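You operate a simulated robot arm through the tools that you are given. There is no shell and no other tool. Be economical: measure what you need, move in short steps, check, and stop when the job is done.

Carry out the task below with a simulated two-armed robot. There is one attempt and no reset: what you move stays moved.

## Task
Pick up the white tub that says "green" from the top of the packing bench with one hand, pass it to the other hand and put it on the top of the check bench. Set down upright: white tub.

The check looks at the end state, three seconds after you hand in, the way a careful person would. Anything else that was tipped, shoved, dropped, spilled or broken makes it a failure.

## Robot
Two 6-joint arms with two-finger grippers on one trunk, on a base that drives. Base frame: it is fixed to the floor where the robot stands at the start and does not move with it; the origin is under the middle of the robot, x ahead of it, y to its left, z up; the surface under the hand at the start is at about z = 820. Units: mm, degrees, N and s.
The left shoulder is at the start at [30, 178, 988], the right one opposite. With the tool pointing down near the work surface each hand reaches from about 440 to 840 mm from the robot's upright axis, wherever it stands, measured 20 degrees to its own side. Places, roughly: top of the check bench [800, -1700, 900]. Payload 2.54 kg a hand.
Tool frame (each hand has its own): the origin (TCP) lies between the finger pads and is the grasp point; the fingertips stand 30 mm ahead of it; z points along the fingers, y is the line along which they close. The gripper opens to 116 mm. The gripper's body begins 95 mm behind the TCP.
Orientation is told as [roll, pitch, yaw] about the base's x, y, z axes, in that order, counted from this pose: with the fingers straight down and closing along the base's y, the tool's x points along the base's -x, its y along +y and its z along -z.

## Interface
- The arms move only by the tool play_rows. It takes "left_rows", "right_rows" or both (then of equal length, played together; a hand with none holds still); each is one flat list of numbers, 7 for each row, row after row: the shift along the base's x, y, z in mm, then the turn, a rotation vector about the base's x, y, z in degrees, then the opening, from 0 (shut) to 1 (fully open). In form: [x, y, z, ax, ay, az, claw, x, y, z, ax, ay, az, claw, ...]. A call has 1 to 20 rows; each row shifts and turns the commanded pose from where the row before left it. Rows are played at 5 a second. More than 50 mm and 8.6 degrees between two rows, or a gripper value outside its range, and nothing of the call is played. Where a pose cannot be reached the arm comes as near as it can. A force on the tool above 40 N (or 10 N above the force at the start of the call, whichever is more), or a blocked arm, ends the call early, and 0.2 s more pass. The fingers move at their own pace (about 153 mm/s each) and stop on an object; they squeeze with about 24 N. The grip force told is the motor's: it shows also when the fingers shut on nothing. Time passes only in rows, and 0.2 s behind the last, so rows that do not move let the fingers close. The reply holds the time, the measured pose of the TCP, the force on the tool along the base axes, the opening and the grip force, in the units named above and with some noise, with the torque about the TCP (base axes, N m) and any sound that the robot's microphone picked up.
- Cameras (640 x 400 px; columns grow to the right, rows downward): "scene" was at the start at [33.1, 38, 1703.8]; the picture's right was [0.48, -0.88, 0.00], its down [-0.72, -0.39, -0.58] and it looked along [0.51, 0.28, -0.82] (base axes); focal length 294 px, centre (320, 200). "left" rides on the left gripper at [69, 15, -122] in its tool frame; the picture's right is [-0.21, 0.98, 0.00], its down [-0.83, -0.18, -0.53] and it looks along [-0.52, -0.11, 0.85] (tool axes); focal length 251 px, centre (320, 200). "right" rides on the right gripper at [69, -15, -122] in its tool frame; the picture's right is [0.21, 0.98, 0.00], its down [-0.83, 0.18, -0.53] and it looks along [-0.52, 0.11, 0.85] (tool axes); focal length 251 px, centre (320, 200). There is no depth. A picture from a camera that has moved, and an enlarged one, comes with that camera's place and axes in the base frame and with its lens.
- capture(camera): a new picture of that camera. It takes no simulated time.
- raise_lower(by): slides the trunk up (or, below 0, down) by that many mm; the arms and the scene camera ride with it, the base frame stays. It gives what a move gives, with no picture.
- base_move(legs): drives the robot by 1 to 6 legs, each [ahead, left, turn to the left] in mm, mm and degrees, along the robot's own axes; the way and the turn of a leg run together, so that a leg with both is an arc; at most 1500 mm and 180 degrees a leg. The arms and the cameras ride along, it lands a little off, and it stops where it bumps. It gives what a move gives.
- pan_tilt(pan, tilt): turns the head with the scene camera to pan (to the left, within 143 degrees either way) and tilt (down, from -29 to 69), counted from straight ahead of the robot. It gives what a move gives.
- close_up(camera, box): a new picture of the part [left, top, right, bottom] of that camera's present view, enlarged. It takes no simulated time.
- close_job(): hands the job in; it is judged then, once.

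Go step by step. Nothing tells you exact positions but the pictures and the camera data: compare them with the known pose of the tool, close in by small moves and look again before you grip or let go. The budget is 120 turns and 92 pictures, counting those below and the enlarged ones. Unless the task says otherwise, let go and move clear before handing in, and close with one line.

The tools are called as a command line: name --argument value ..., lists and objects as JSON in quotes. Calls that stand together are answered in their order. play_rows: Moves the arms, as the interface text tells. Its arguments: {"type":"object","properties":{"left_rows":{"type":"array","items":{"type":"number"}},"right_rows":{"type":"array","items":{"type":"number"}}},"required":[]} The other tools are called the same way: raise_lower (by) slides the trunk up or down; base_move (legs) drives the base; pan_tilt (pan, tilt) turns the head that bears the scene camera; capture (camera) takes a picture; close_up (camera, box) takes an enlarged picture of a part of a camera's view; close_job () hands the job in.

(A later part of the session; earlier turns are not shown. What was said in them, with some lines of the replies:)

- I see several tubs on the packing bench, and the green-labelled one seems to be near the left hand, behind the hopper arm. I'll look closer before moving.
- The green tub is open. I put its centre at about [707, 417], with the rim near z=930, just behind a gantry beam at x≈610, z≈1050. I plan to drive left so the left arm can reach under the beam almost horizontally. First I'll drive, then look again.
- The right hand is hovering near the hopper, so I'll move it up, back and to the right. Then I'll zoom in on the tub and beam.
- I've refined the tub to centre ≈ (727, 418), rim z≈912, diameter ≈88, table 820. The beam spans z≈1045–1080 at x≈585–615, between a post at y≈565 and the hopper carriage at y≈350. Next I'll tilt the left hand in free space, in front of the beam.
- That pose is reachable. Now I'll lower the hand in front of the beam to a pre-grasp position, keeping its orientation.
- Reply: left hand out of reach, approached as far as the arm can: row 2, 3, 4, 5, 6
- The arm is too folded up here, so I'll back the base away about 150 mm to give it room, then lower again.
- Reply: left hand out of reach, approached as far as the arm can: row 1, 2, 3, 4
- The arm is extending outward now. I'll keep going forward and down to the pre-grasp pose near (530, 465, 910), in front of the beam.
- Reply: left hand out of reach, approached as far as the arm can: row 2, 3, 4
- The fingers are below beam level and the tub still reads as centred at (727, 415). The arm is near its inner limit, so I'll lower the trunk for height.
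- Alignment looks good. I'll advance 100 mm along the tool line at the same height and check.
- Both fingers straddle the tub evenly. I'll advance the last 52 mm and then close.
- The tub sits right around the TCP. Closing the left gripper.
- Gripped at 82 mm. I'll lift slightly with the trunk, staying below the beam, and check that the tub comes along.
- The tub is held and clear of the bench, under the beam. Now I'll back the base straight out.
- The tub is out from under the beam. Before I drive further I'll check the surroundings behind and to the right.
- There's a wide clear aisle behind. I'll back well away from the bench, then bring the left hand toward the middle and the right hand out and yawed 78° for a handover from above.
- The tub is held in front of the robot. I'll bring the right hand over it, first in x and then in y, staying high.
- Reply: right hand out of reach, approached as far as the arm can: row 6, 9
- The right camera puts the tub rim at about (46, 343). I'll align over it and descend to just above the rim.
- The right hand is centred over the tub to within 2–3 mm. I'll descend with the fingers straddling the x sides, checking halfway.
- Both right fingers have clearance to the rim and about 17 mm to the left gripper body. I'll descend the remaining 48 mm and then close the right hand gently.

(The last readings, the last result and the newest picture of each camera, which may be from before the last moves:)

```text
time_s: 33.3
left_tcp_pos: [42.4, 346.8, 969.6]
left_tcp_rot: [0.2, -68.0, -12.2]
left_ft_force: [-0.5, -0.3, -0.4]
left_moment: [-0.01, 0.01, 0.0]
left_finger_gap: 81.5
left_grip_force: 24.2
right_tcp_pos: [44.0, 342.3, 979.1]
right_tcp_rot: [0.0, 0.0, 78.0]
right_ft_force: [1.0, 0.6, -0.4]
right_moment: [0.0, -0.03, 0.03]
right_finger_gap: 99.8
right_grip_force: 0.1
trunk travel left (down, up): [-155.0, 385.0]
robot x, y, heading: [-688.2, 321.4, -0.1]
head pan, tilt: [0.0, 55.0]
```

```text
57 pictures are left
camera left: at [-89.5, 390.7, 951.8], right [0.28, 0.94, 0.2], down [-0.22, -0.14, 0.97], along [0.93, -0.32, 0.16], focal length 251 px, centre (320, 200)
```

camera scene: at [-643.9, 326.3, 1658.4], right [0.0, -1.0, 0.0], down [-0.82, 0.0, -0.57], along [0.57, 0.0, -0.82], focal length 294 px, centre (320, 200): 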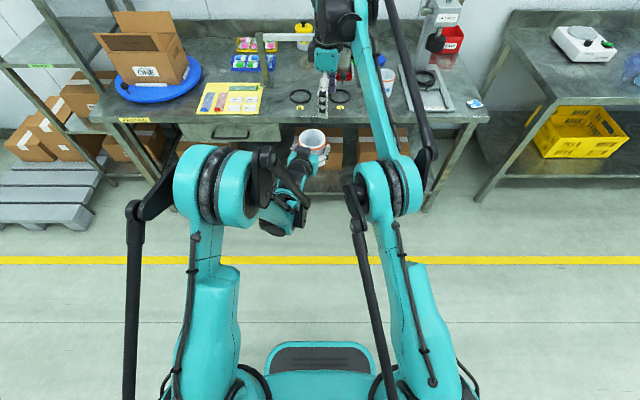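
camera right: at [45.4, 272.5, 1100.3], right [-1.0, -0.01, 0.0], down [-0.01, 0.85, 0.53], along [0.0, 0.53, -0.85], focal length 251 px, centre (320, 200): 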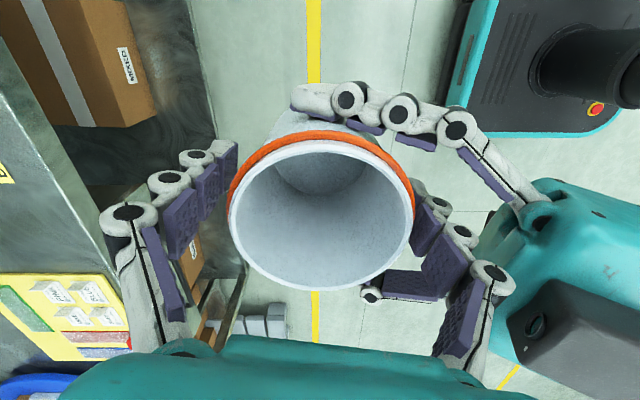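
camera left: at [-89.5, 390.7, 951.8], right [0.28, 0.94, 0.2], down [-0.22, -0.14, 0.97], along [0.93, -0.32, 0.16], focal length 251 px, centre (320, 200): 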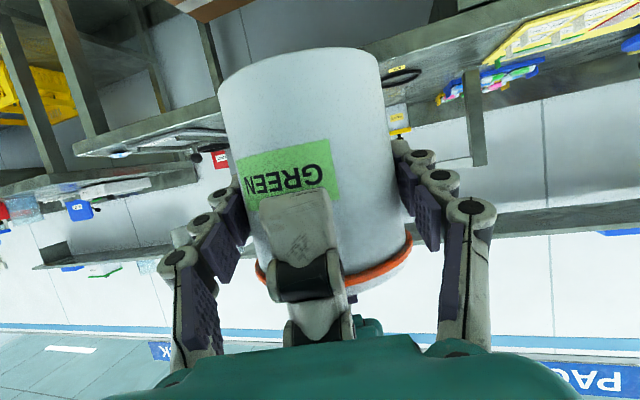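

The fingers are well placed around the tub. Closing the right gripper while the left still holds.

play_rows --right_rows '[0, 0, 0, 0, 0, 0, 0.6, 0, 0, 0, 0, 0, 0, 0.3, 0, 0, 0, 0, 0, 0, 0.3, 0, 0, 0, 0, 0, 0, 0.3]'

capture --camera "right"

capture --camera "left"

```text
time_s: 34.3
left_tcp_pos: [43.3, 347.9, 970.3]
left_tcp_rot: [0.2, -67.8, -12.2]
left_ft_force: [15.2, -1.5, -10.5]
left_moment: [0.01, 0.04, -0.21]
left_finger_gap: 81.6
left_grip_force: 23.8
right_tcp_pos: [45.5, 342.5, 978.6]
right_tcp_rot: [0.1, 0.1, 78.0]
right_ft_force: [-13.7, -0.1, 9.6]
right_moment: [0.04, 0.15, 0.23]
right_finger_gap: 84.8
right_grip_force: 23.8
trunk travel left (down, up): [-155.0, 385.0]
robot x, y, heading: [-689.6, 325.1, 0.0]
head pan, tilt: [0.0, 55.0]
```

```text
56 pictures are left
camera right: at [45.0, 272.8, 1100.8], right [-1.0, -0.01, 0.0], down [-0.01, 0.85, 0.53], along [0.0, 0.53, -0.85], focal length 251 px, centre (320, 200)
```

right: 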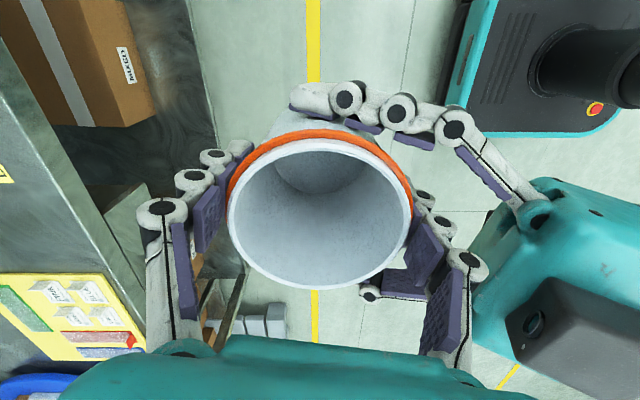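

```text
55 pictures are left
camera left: at [-89.4, 390.7, 951.8], right [0.28, 0.94, 0.2], down [-0.22, -0.14, 0.97], along [0.93, -0.32, 0.16], focal length 251 px, centre (320, 200)
```

left: 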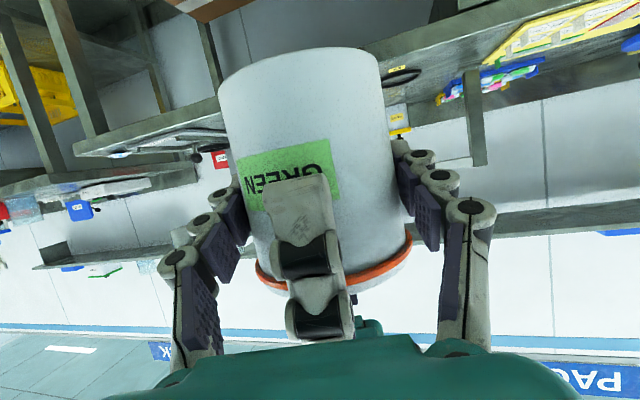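

Both hands hold the tub firmly (right gap 84.8). I'll first relax the right hand's sideways load a little, then open the left hand.

play_rows --left_rows '[0, 0, 0, 0, 0, 0, 0.3, 0, 0, 0, 0, 0, 0, 0.3, 0, 0, 0, 0, 0, 0, 0.8, 0, 0, 0, 0, 0, 0, 1, 0, 0, 0, 0, 0, 0, 1]' --right_rows '[-1, 0, 0, 0, 0, 0, 0.3, -1, 0, 0, 0, 0, 0, 0.3, 0, 0, 0, 0, 0, 0, 0.3, 0, 0, 0, 0, 0, 0, 0.3, 0, 0, 0, 0, 0, 0, 0.3]'

capture --camera "left"

capture --camera "right"

```text
time_s: 35.5
left_tcp_pos: [42.9, 347.9, 969.3]
left_tcp_rot: [0.2, -67.9, -12.3]
left_ft_force: [-0.8, -0.1, 0.3]
left_moment: [-0.01, 0.0, -0.01]
left_finger_gap: 115.7
left_grip_force: 0.0
right_tcp_pos: [41.9, 343.2, 979.5]
right_tcp_rot: [0.0, 0.1, 78.0]
right_ft_force: [0.4, 0.0, 0.1]
right_moment: [-0.04, 0.01, 0.03]
right_finger_gap: 84.8
right_grip_force: 24.0
trunk travel left (down, up): [-155.0, 385.0]
robot x, y, heading: [-686.9, 325.7, -0.1]
head pan, tilt: [0.0, 55.0]
```

```text
54 pictures are left
camera left: at [-89.6, 390.7, 951.8], right [0.28, 0.94, 0.2], down [-0.22, -0.14, 0.97], along [0.93, -0.32, 0.16], focal length 251 px, centre (320, 200)
```

left: 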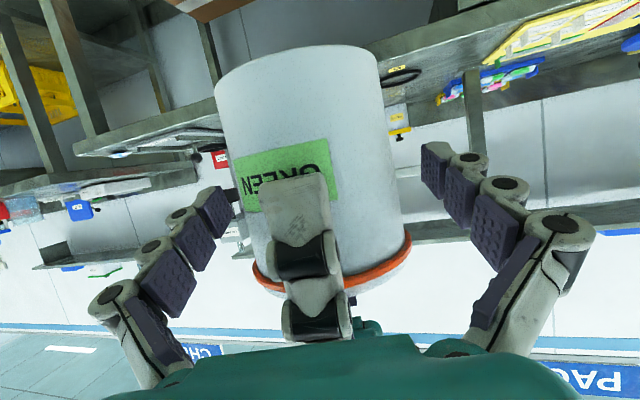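

```text
53 pictures are left
camera right: at [42.7, 272.5, 1100.4], right [-1.0, -0.01, 0.0], down [-0.01, 0.85, 0.53], along [0.0, 0.53, -0.85], focal length 251 px, centre (320, 200)
```

right: 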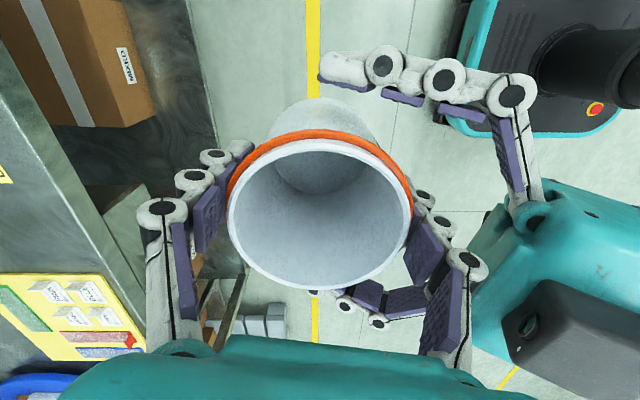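

The right hand holds the tub upright. I'll lift it straight up, clear of the open left fingers.

play_rows --right_rows '[0, 0, 15, 0, 0, 0, 0.3, 0, 0, 25, 0, 0, 0, 0.3, 0, 0, 30, 0, 0, 0, 0.3, 0, 0, 30, 0, 0, 0, 0.3, 0, 0, 30, 0, 0, 0, 0.3]'

capture --camera "scene"

capture --camera "left"

```text
time_s: 36.7
left_tcp_pos: [42.7, 347.0, 968.9]
left_tcp_rot: [0.2, -67.9, -12.2]
left_ft_force: [-0.1, 0.4, -0.5]
left_moment: [0.0, 0.0, 0.0]
left_finger_gap: 115.8
left_grip_force: 0.0
right_tcp_pos: [39.9, 340.2, 1111.4]
right_tcp_rot: [0.0, 0.0, 77.9]
right_ft_force: [0.2, -0.1, -0.3]
right_moment: [0.01, -0.04, 0.03]
right_finger_gap: 84.8
right_grip_force: 24.1
trunk travel left (down, up): [-155.0, 385.0]
robot x, y, heading: [-691.3, 323.8, 0.1]
head pan, tilt: [0.0, 55.0]
```

```text
52 pictures are left
camera scene: at [-647.7, 325.2, 1658.6], right [0.0, -1.0, 0.0], down [-0.82, 0.0, -0.57], along [0.57, 0.0, -0.82], focal length 294 px, centre (320, 200)
```

scene: 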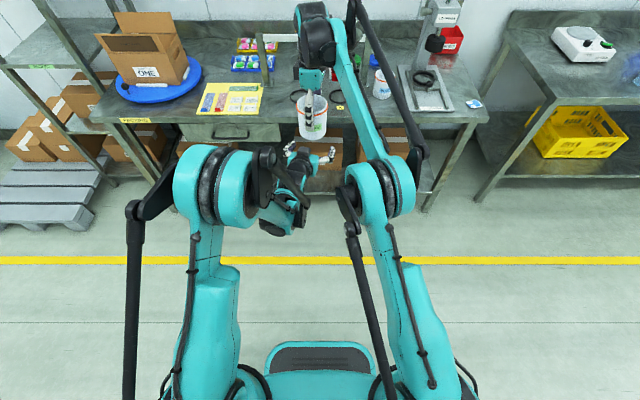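

```text
51 pictures are left
camera left: at [-89.8, 390.7, 951.9], right [0.28, 0.94, 0.2], down [-0.22, -0.14, 0.97], along [0.93, -0.32, 0.16], focal length 251 px, centre (320, 200)
```

left: 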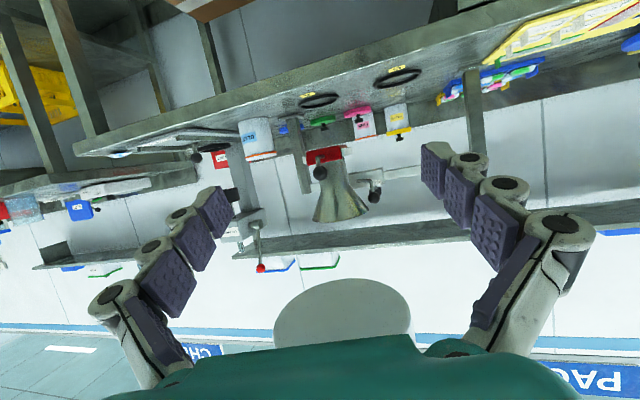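

Handover done. I'll separate the arms: the left goes sideways, back and up to straight-down, and the right moves toward its own side.

play_rows --left_rows '[0, 25, 0, 0, 0, 6, 1, 0, 25, 0, 0, 0, 6, 1, -10, 25, 0, 0, 0, 0, 1, -10, 25, 0, 0, 0, 0, 1, -20, 25, 15, 0, 8.5, 0, 1, -25, 25, 20, 0, 8.5, 0, 1, -25, 25, 20, 0, 8.5, 0, 1, -25, 25, 20, 0, 8.5, 0, 1, -25, 25, 20, 0, 8.5, 0, 1, -25, 25, 20, 0, 8.5, 0, 1, -25, 25, 20, 0, 8.5, 0, 1, -25, 25, 20, 0, 8.5, 0, 1]' --right_rows '[0, -18, 0, 0, 0, 0, 0.3, 0, -18, 0, 0, 0, 0, 0.3, 0, -18, 0, 0, 0, 0, 0.3, 0, -18, 0, 0, 0, 0, 0.3, 0, -18, 0, 0, 0, 0, 0.3, 0, -18, 0, 0, 0, 0, 0.3, 0, -18, 0, 0, 0, 0, 0.3, 0, -18, 0, 0, 0, 0, 0.3, 0, -18, 0, 0, 0, 0, 0.3, 0, -18, 0, 0, 0, 0, 0.3, 0, -18, 0, 0, 0, 0, 0.3, 0, -18, 0, 0, 0, 0, 0.3]'

capture --camera "scene"

capture --camera "right"

```text
time_s: 39.3
left_tcp_pos: [-170.2, 649.7, 1122.3]
left_tcp_rot: [0.1, 0.3, -0.1]
left_ft_force: [0.0, 1.1, 0.7]
left_moment: [-0.02, 0.02, 0.01]
left_finger_gap: 115.9
left_grip_force: 0.1
right_tcp_pos: [39.5, 124.8, 1108.8]
right_tcp_rot: [0.0, 0.0, 78.0]
right_ft_force: [1.2, -0.4, -0.7]
right_moment: [0.0, 0.03, 0.02]
right_finger_gap: 84.5
right_grip_force: 24.5
trunk travel left (down, up): [-155.0, 385.0]
robot x, y, heading: [-692.2, 321.6, -0.2]
head pan, tilt: [0.0, 55.0]
```

```text
50 pictures are left
camera scene: at [-647.6, 325.3, 1658.6], right [0.0, -1.0, 0.0], down [-0.82, 0.0, -0.57], along [0.57, 0.0, -0.82], focal length 294 px, centre (320, 200)
```

scene: 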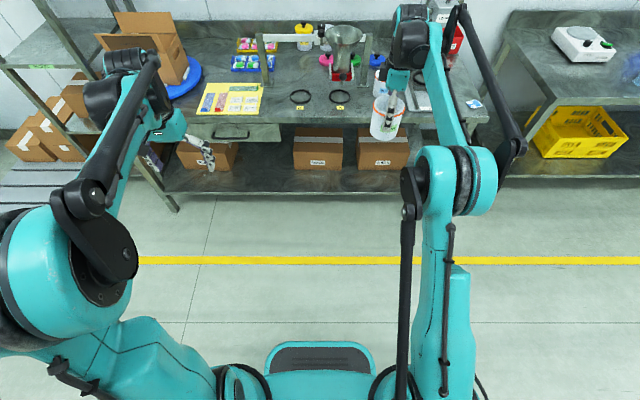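

```text
49 pictures are left
camera right: at [41.1, 54.6, 1230.3], right [-1.0, -0.01, 0.0], down [-0.01, 0.85, 0.53], along [0.0, 0.53, -0.85], focal length 251 px, centre (320, 200)
```

right: 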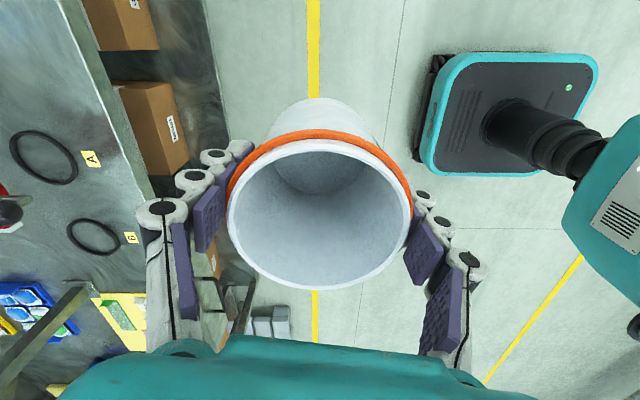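

I'll drive right along the aisle to face the check bench and look at its top.

base_move --legs '[[0, -1400, 0], [0, -300, 0]]'

pan_tilt --pan -10 --tilt 38

capture --camera "scene"

```text
time_s: 47.8
left_tcp_pos: [-162.2, -1008.3, 1121.9]
left_tcp_rot: [0.1, 0.2, 1.3]
left_ft_force: [-0.4, -0.7, 0.9]
left_moment: [0.05, 0.03, -0.03]
left_finger_gap: 116.1
left_grip_force: 0.1
right_tcp_pos: [61.4, -1528.6, 1108.0]
right_tcp_rot: [0.0, 0.0, 79.3]
right_ft_force: [-0.8, -1.5, -1.0]
right_moment: [0.03, -0.01, 0.04]
right_finger_gap: 84.3
right_grip_force: 23.9
trunk travel left (down, up): [-155.0, 385.0]
robot x, y, heading: [-673.5, -1343.3, 1.2]
head pan, tilt: [0.0, 55.0]
```

```text
time_s: 48.6
left_tcp_pos: [-160.6, -1008.0, 1121.5]
left_tcp_rot: [0.0, 0.1, 1.1]
left_ft_force: [0.0, -0.5, 0.6]
left_moment: [0.04, 0.05, 0.01]
left_finger_gap: 115.8
left_grip_force: 0.0
right_tcp_pos: [61.4, -1528.9, 1109.4]
right_tcp_rot: [0.0, 0.0, 79.3]
right_ft_force: [1.4, 0.2, -0.1]
right_moment: [0.01, 0.02, 0.03]
right_finger_gap: 84.5
right_grip_force: 24.2
trunk travel left (down, up): [-155.0, 385.0]
robot x, y, heading: [-674.6, -1345.6, 1.4]
head pan, tilt: [-10.0, 38.0]
```

```text
48 pictures are left
camera scene: at [-617.6, -1357.9, 1682.2], right [-0.15, -0.99, 0.0], down [-0.61, 0.09, -0.79], along [0.78, -0.12, -0.62], focal length 294 px, centre (320, 200)
```

scene: 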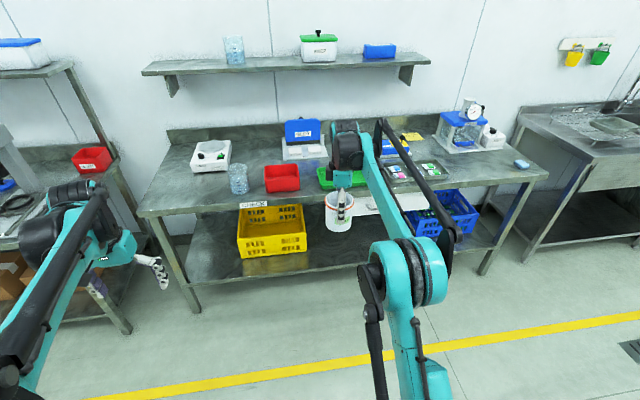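

The check bench's front edge is at about x=380, and there's a clear patch at its left end around (510, -960), in front of the scale and left of the clear cup. I'll go there, tucking the left hand back and up.

play_rows --left_rows '[-15, 0, 20, 0, 0, 0, 1, -15, 0, 20, 0, 0, 0, 1, -15, 0, 20, 0, 0, 0, 1, -15, 0, 20, 0, 0, 0, 1, 0, 0, 20, 0, 0, 0, 1]' --right_rows '[0, 25, 0, 0, 0, 0, 0.3, 0, 25, 0, 0, 0, 0, 0.3, 0, 25, 0, 0, 0, 0, 0.3, 0, 25, 0, 0, 0, 0, 0.3, 0, 20, 0, 0, 0, 0, 0.3]'

base_move --legs '[[0, 430, -1.3]]'

pan_tilt --pan 0 --tilt 42

capture --camera "scene"

```text
time_s: 49.8
left_tcp_pos: [-221.6, -1007.9, 1222.7]
left_tcp_rot: [0.0, 0.1, 1.1]
left_ft_force: [1.0, 0.1, -0.7]
left_moment: [0.01, 0.02, -0.03]
left_finger_gap: 115.9
left_grip_force: 0.1
right_tcp_pos: [61.9, -1410.3, 1108.1]
right_tcp_rot: [0.0, 0.0, 79.3]
right_ft_force: [-0.1, -0.6, -0.8]
right_moment: [-0.01, 0.04, -0.01]
right_finger_gap: 84.2
right_grip_force: 24.4
trunk travel left (down, up): [-155.0, 385.0]
robot x, y, heading: [-675.9, -1344.6, 1.2]
head pan, tilt: [-10.0, 38.0]
```

```text
time_s: 52.5
left_tcp_pos: [-221.8, -579.5, 1223.6]
left_tcp_rot: [0.1, 0.1, 0.3]
left_ft_force: [-0.4, 0.6, -0.4]
left_moment: [-0.02, 0.0, -0.01]
left_finger_gap: 116.1
left_grip_force: 0.0
right_tcp_pos: [54.3, -983.5, 1107.5]
right_tcp_rot: [-0.1, 0.1, 78.5]
right_ft_force: [-0.5, 0.5, 0.2]
right_moment: [-0.01, -0.01, 0.0]
right_finger_gap: 84.3
right_grip_force: 24.0
trunk travel left (down, up): [-155.0, 385.0]
robot x, y, heading: [-677.0, -908.8, 0.4]
head pan, tilt: [-10.0, 38.0]
```

```text
time_s: 53.2
left_tcp_pos: [-221.8, -580.8, 1222.7]
left_tcp_rot: [0.0, 0.1, 0.3]
left_ft_force: [-0.3, 0.1, 0.5]
left_moment: [0.02, 0.01, 0.02]
left_finger_gap: 115.8
left_grip_force: 0.1
right_tcp_pos: [55.5, -986.2, 1108.1]
right_tcp_rot: [0.0, 0.0, 78.5]
right_ft_force: [0.1, -0.4, -0.5]
right_moment: [0.03, -0.03, 0.03]
right_finger_gap: 84.3
right_grip_force: 23.8
trunk travel left (down, up): [-155.0, 385.0]
robot x, y, heading: [-680.3, -910.4, 0.1]
head pan, tilt: [0.0, 42.0]
```

```text
47 pictures are left
camera scene: at [-625.7, -908.3, 1676.3], right [0.01, -1.0, 0.0], down [-0.67, 0.0, -0.74], along [0.74, 0.0, -0.67], focal length 294 px, centre (320, 200)
```

scene: 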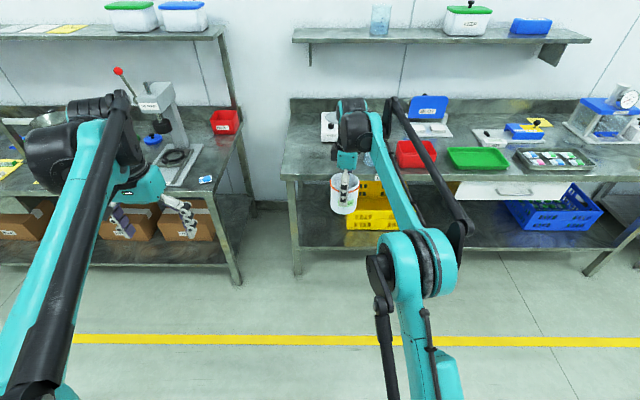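

The way ahead is clear. I'll drive forward about 440 mm, with the tub carried roughly 140 mm above the bench top.

base_move --legs '[[250, 0, 0], [190, 0, 0]]'

capture --camera "scene"

capture --camera "right"

capture --camera "left"

```text
time_s: 56.1
left_tcp_pos: [204.0, -570.0, 1222.2]
left_tcp_rot: [0.1, 0.3, 0.9]
left_ft_force: [1.7, 0.0, -0.9]
left_moment: [0.03, 0.06, -0.01]
left_finger_gap: 115.6
left_grip_force: 0.0
right_tcp_pos: [481.8, -973.1, 1107.2]
right_tcp_rot: [0.2, 0.1, 78.8]
right_ft_force: [0.5, 0.1, -1.3]
right_moment: [-0.01, 0.08, -0.01]
right_finger_gap: 84.1
right_grip_force: 24.0
trunk travel left (down, up): [-155.0, 385.0]
robot x, y, heading: [-254.7, -904.9, 0.9]
head pan, tilt: [0.0, 42.0]
```

```text
46 pictures are left
camera scene: at [-196.4, -902.3, 1676.2], right [0.02, -1.0, 0.0], down [-0.67, -0.01, -0.74], along [0.74, 0.01, -0.67], focal length 294 px, centre (320, 200)
```

scene: 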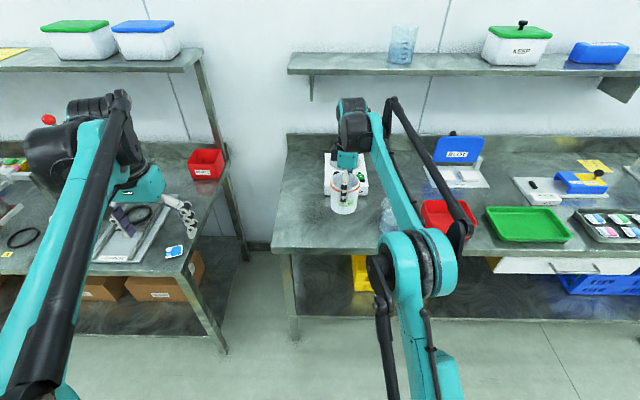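

```text
45 pictures are left
camera right: at [485.7, -1043.0, 1228.4], right [-1.0, -0.02, 0.0], down [-0.02, 0.85, 0.53], along [-0.01, 0.53, -0.85], focal length 251 px, centre (320, 200)
```

right: 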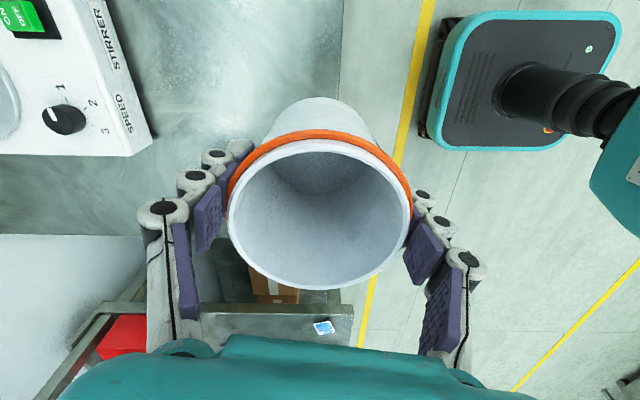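

```text
44 pictures are left
camera left: at [135.3, -556.6, 1345.5], right [0.2, 0.98, 0.0], down [0.83, -0.17, 0.53], along [0.52, -0.11, -0.85], focal length 251 px, centre (320, 200)
```

left: 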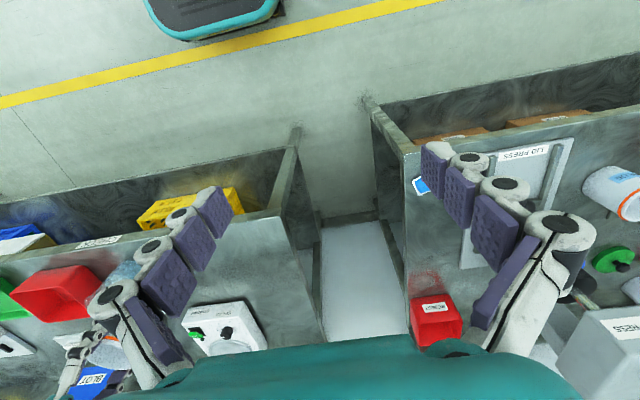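

Comparing the three cameras, the bench top is nearer z≈840 and its front edge nearer x≈460 than I assumed. I need to go about 110 mm further in, so I'll drive forward and re-check.

base_move --legs '[[110, 0, -0.9]]'

capture --camera "right"

capture --camera "scene"

close_up --camera "scene" --box '[240, 120, 480, 270]'

```text
time_s: 57.3
left_tcp_pos: [317.6, -577.4, 1222.3]
left_tcp_rot: [-0.1, 0.2, -0.1]
left_ft_force: [0.2, -0.6, 0.1]
left_moment: [-0.01, 0.07, 0.01]
left_finger_gap: 116.1
left_grip_force: 0.1
right_tcp_pos: [591.0, -983.9, 1107.5]
right_tcp_rot: [0.1, 0.1, 77.9]
right_ft_force: [-0.7, 1.3, 0.3]
right_moment: [-0.01, 0.02, 0.01]
right_finger_gap: 84.1
right_grip_force: 24.6
trunk travel left (down, up): [-155.0, 385.0]
robot x, y, heading: [-141.6, -902.5, 0.0]
head pan, tilt: [0.0, 42.0]
```

```text
43 pictures are left
camera right: at [591.9, -1054.7, 1228.3], right [-1.0, -0.01, 0.0], down [0.0, 0.85, 0.53], along [0.0, 0.53, -0.85], focal length 251 px, centre (320, 200)
```

right: 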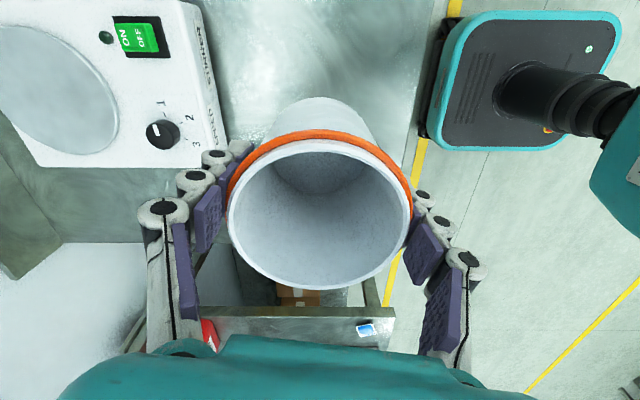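

```text
42 pictures are left
camera scene: at [-87.6, -902.5, 1676.2], right [0.0, -1.0, 0.0], down [-0.67, 0.0, -0.74], along [0.74, 0.0, -0.67], focal length 294 px, centre (320, 200)
```

scene: 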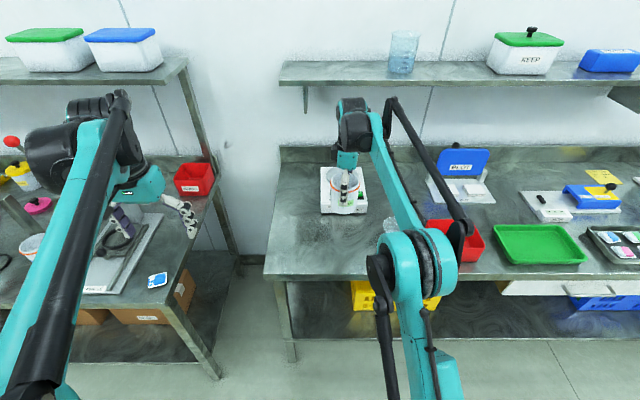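

```text
2.67 times, centred on (360, 195) of scene
camera zoom: at [-87.6, -902.5, 1676.2], right [0.0, -1.0, 0.0], down [-0.67, 0.0, -0.74], along [0.74, 0.0, -0.67], focal length 783 px, centre (213, 213)
```

zoom: 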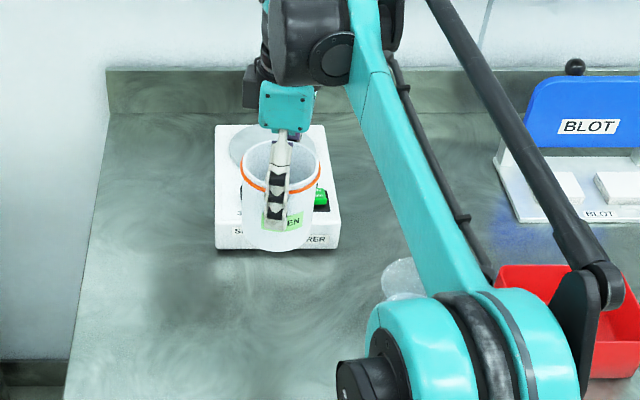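

The bench top is at z≈843, and the spot under the tub (591, -984) is clear: stirrer at x≥750, cup around y -1180. I'll lower to about 35 mm above contact.

play_rows --right_rows '[0, 0, -30, 0, 0, 0, 0.3, 0, 0, -30, 0, 0, 0, 0.3, 0, 0, -30, 0, 0, 0, 0.3, 0, 0, -30, 0, 0, 0, 0.3, 0, 0, -25, 0, 0, 0, 0.3, 0, 0, -15, 0, 0, 0, 0.3]'

capture --camera "right"

close_up --camera "scene" --box '[240, 140, 440, 290]'

```text
time_s: 58.7
left_tcp_pos: [317.7, -578.2, 1223.1]
left_tcp_rot: [0.0, 0.1, -0.1]
left_ft_force: [-0.1, -0.6, 0.4]
left_moment: [-0.05, 0.02, 0.05]
left_finger_gap: 116.1
left_grip_force: 0.1
right_tcp_pos: [590.9, -986.0, 947.7]
right_tcp_rot: [0.0, 0.1, 77.9]
right_ft_force: [-0.4, -0.6, -0.8]
right_moment: [-0.01, -0.02, 0.02]
right_finger_gap: 84.4
right_grip_force: 23.7
trunk travel left (down, up): [-155.0, 385.0]
robot x, y, heading: [-142.1, -903.5, -0.1]
head pan, tilt: [0.0, 42.0]
```

```text
40 pictures are left
camera right: at [591.9, -1055.1, 1067.8], right [-1.0, -0.01, 0.0], down [0.0, 0.85, 0.53], along [0.0, 0.53, -0.85], focal length 251 px, centre (320, 200)
```

right: 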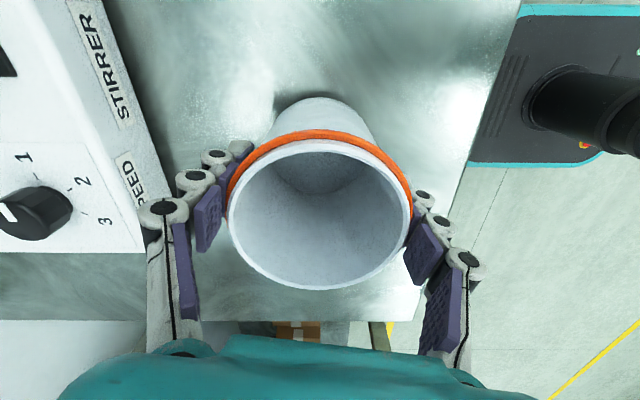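

```text
2.67 times, centred on (340, 215) of scene
camera zoom: at [-89.0, -902.5, 1676.3], right [0.0, -1.0, 0.0], down [-0.67, 0.0, -0.74], along [0.74, 0.0, -0.67], focal length 783 px, centre (267, 160)
```

zoom: 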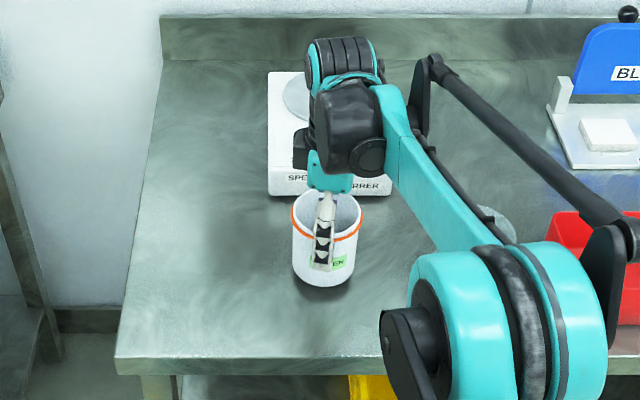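

The spot is well clear. Lowering in small steps until contact shows as force.

play_rows --right_rows '[0, 0, -5, 0, 0, 0, 0.3, 0, 0, -5, 0, 0, 0, 0.3, 0, 0, -4, 0, 0, 0, 0.3, 0, 0, -3, 0, 0, 0, 0.3, 0, 0, -3, 0, 0, 0, 0.3, 0, 0, -3, 0, 0, 0, 0.3]'

close_up --camera "scene" --box '[290, 180, 390, 255]'

```text
time_s: 60.1
left_tcp_pos: [316.4, -577.8, 1222.8]
left_tcp_rot: [0.0, 0.1, -0.2]
left_ft_force: [-0.3, 0.1, 0.1]
left_moment: [-0.02, 0.01, 0.01]
left_finger_gap: 116.0
left_grip_force: 0.1
right_tcp_pos: [589.8, -984.8, 925.5]
right_tcp_rot: [-0.1, -0.1, 77.9]
right_ft_force: [2.8, -1.1, 14.1]
right_moment: [-0.01, 0.02, 0.03]
right_finger_gap: 84.3
right_grip_force: 23.9
trunk travel left (down, up): [-155.0, 385.0]
robot x, y, heading: [-144.1, -907.0, 0.1]
head pan, tilt: [0.0, 42.0]
```

```text
5.33 times, centred on (340, 218) of scene
camera zoom: at [-90.8, -902.4, 1676.5], right [0.0, -1.0, 0.0], down [-0.67, 0.0, -0.74], along [0.74, 0.0, -0.67], focal length 1566 px, centre (213, 107)
```

zoom: 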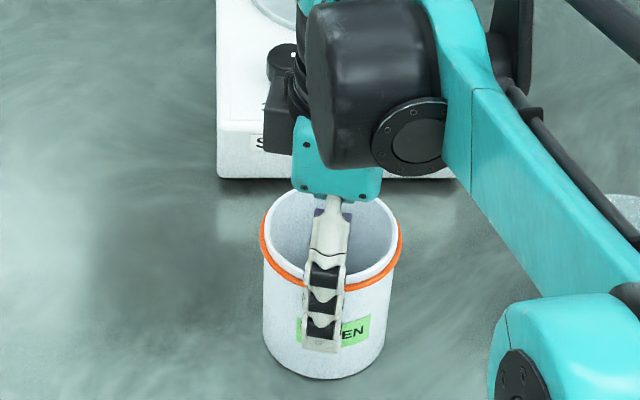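

The tub touched down (14 N upward force). I'll ease the pressure slightly, then open.

play_rows --right_rows '[0, 0, 1, 0, 0, 0, 0.3, 0, 0, 0, 0, 0, 0, 0.3, 0, 0, 0, 0, 0, 0, 0.8, 0, 0, 0, 0, 0, 0, 0.88, 0, 0, 0, 0, 0, 0, 0.88]'

capture --camera "right"

```text
time_s: 61.3
left_tcp_pos: [318.2, -578.7, 1224.5]
left_tcp_rot: [0.1, 0.1, -0.1]
left_ft_force: [-0.3, -0.3, 0.7]
left_moment: [-0.01, 0.02, 0.03]
left_finger_gap: 115.8
left_grip_force: 0.1
right_tcp_pos: [589.3, -982.6, 926.4]
right_tcp_rot: [0.0, 0.0, 77.9]
right_ft_force: [0.9, 0.5, -0.7]
right_moment: [0.01, 0.0, -0.02]
right_finger_gap: 102.1
right_grip_force: 0.1
trunk travel left (down, up): [-155.0, 385.0]
robot x, y, heading: [-145.0, -906.5, -0.0]
head pan, tilt: [0.0, 42.0]
```

```text
37 pictures are left
camera right: at [590.6, -1053.5, 1047.5], right [-1.0, -0.01, 0.0], down [0.0, 0.85, 0.53], along [0.0, 0.53, -0.85], focal length 251 px, centre (320, 200)
```

right: 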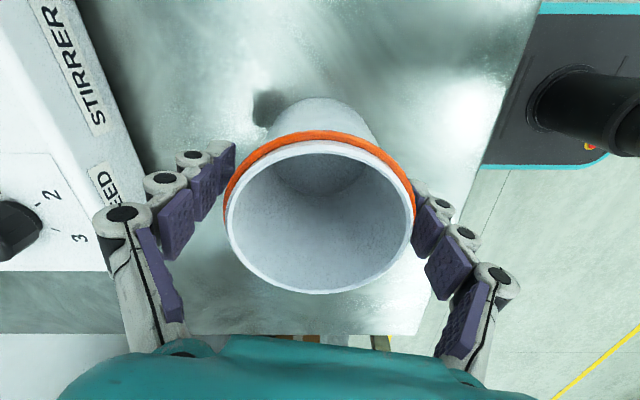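

The tub stands on its own. I'll open fully, centre slightly, and raise straight up.

play_rows --right_rows '[0, 0, 0, 0, 0, 0, 1, -2, 0, 0, 0, 0, 0, 1, -1, 0, 10, 0, 0, 0, 1, 0, 0, 20, 0, 0, 0, 1, 0, 0, 30, 0, 0, 0, 1, 0, 0, 35, 0, 0, 0, 1, 0, 0, 40, 0, 0, 0, 1, 0, 0, 40, 0, 0, 0, 1]'

capture --camera "right"

capture --camera "scene"

```text
time_s: 63.1
left_tcp_pos: [317.0, -578.1, 1223.1]
left_tcp_rot: [-0.1, 0.1, 0.0]
left_ft_force: [0.6, 0.6, 0.5]
left_moment: [-0.02, 0.01, 0.02]
left_finger_gap: 116.0
left_grip_force: 0.0
right_tcp_pos: [588.7, -982.0, 1098.8]
right_tcp_rot: [0.0, 0.1, 77.8]
right_ft_force: [0.0, -0.1, 0.4]
right_moment: [0.0, -0.02, -0.01]
right_finger_gap: 116.0
right_grip_force: 0.0
trunk travel left (down, up): [-155.0, 385.0]
robot x, y, heading: [-138.2, -906.8, -0.1]
head pan, tilt: [0.0, 42.0]
```

```text
36 pictures are left
camera right: at [589.2, -1053.0, 1222.0], right [-1.0, -0.01, 0.0], down [0.0, 0.85, 0.53], along [0.0, 0.53, -0.85], focal length 251 px, centre (320, 200)
```

right: 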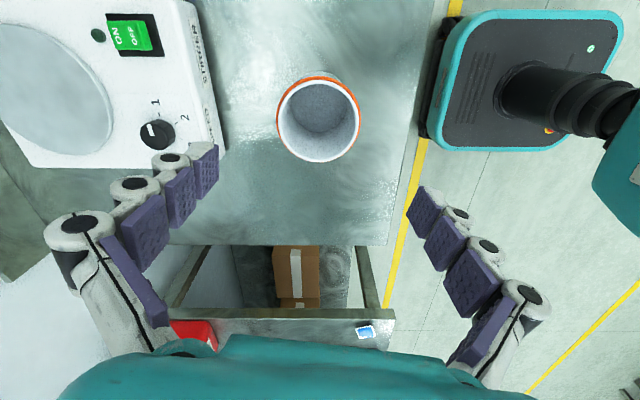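

```text
35 pictures are left
camera scene: at [-89.6, -902.2, 1676.3], right [0.0, -1.0, 0.0], down [-0.67, 0.0, -0.74], along [0.74, 0.0, -0.67], focal length 294 px, centre (320, 200)
```

scene: 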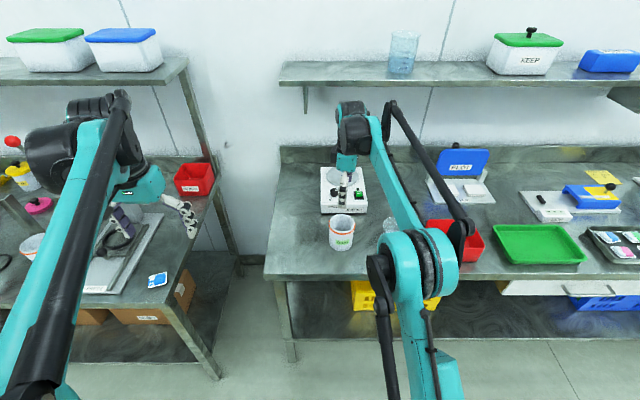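

The tub stands upright on the check bench with nothing disturbed, and both hands are clear, so I'm handing in.

close_job

```text
The job is handed in.
```

The white "green" tub was picked up from the packing bench with the left hand, passed to the right, and now stands upright on the check bench. Nothing else was touched as far as the pictures show.
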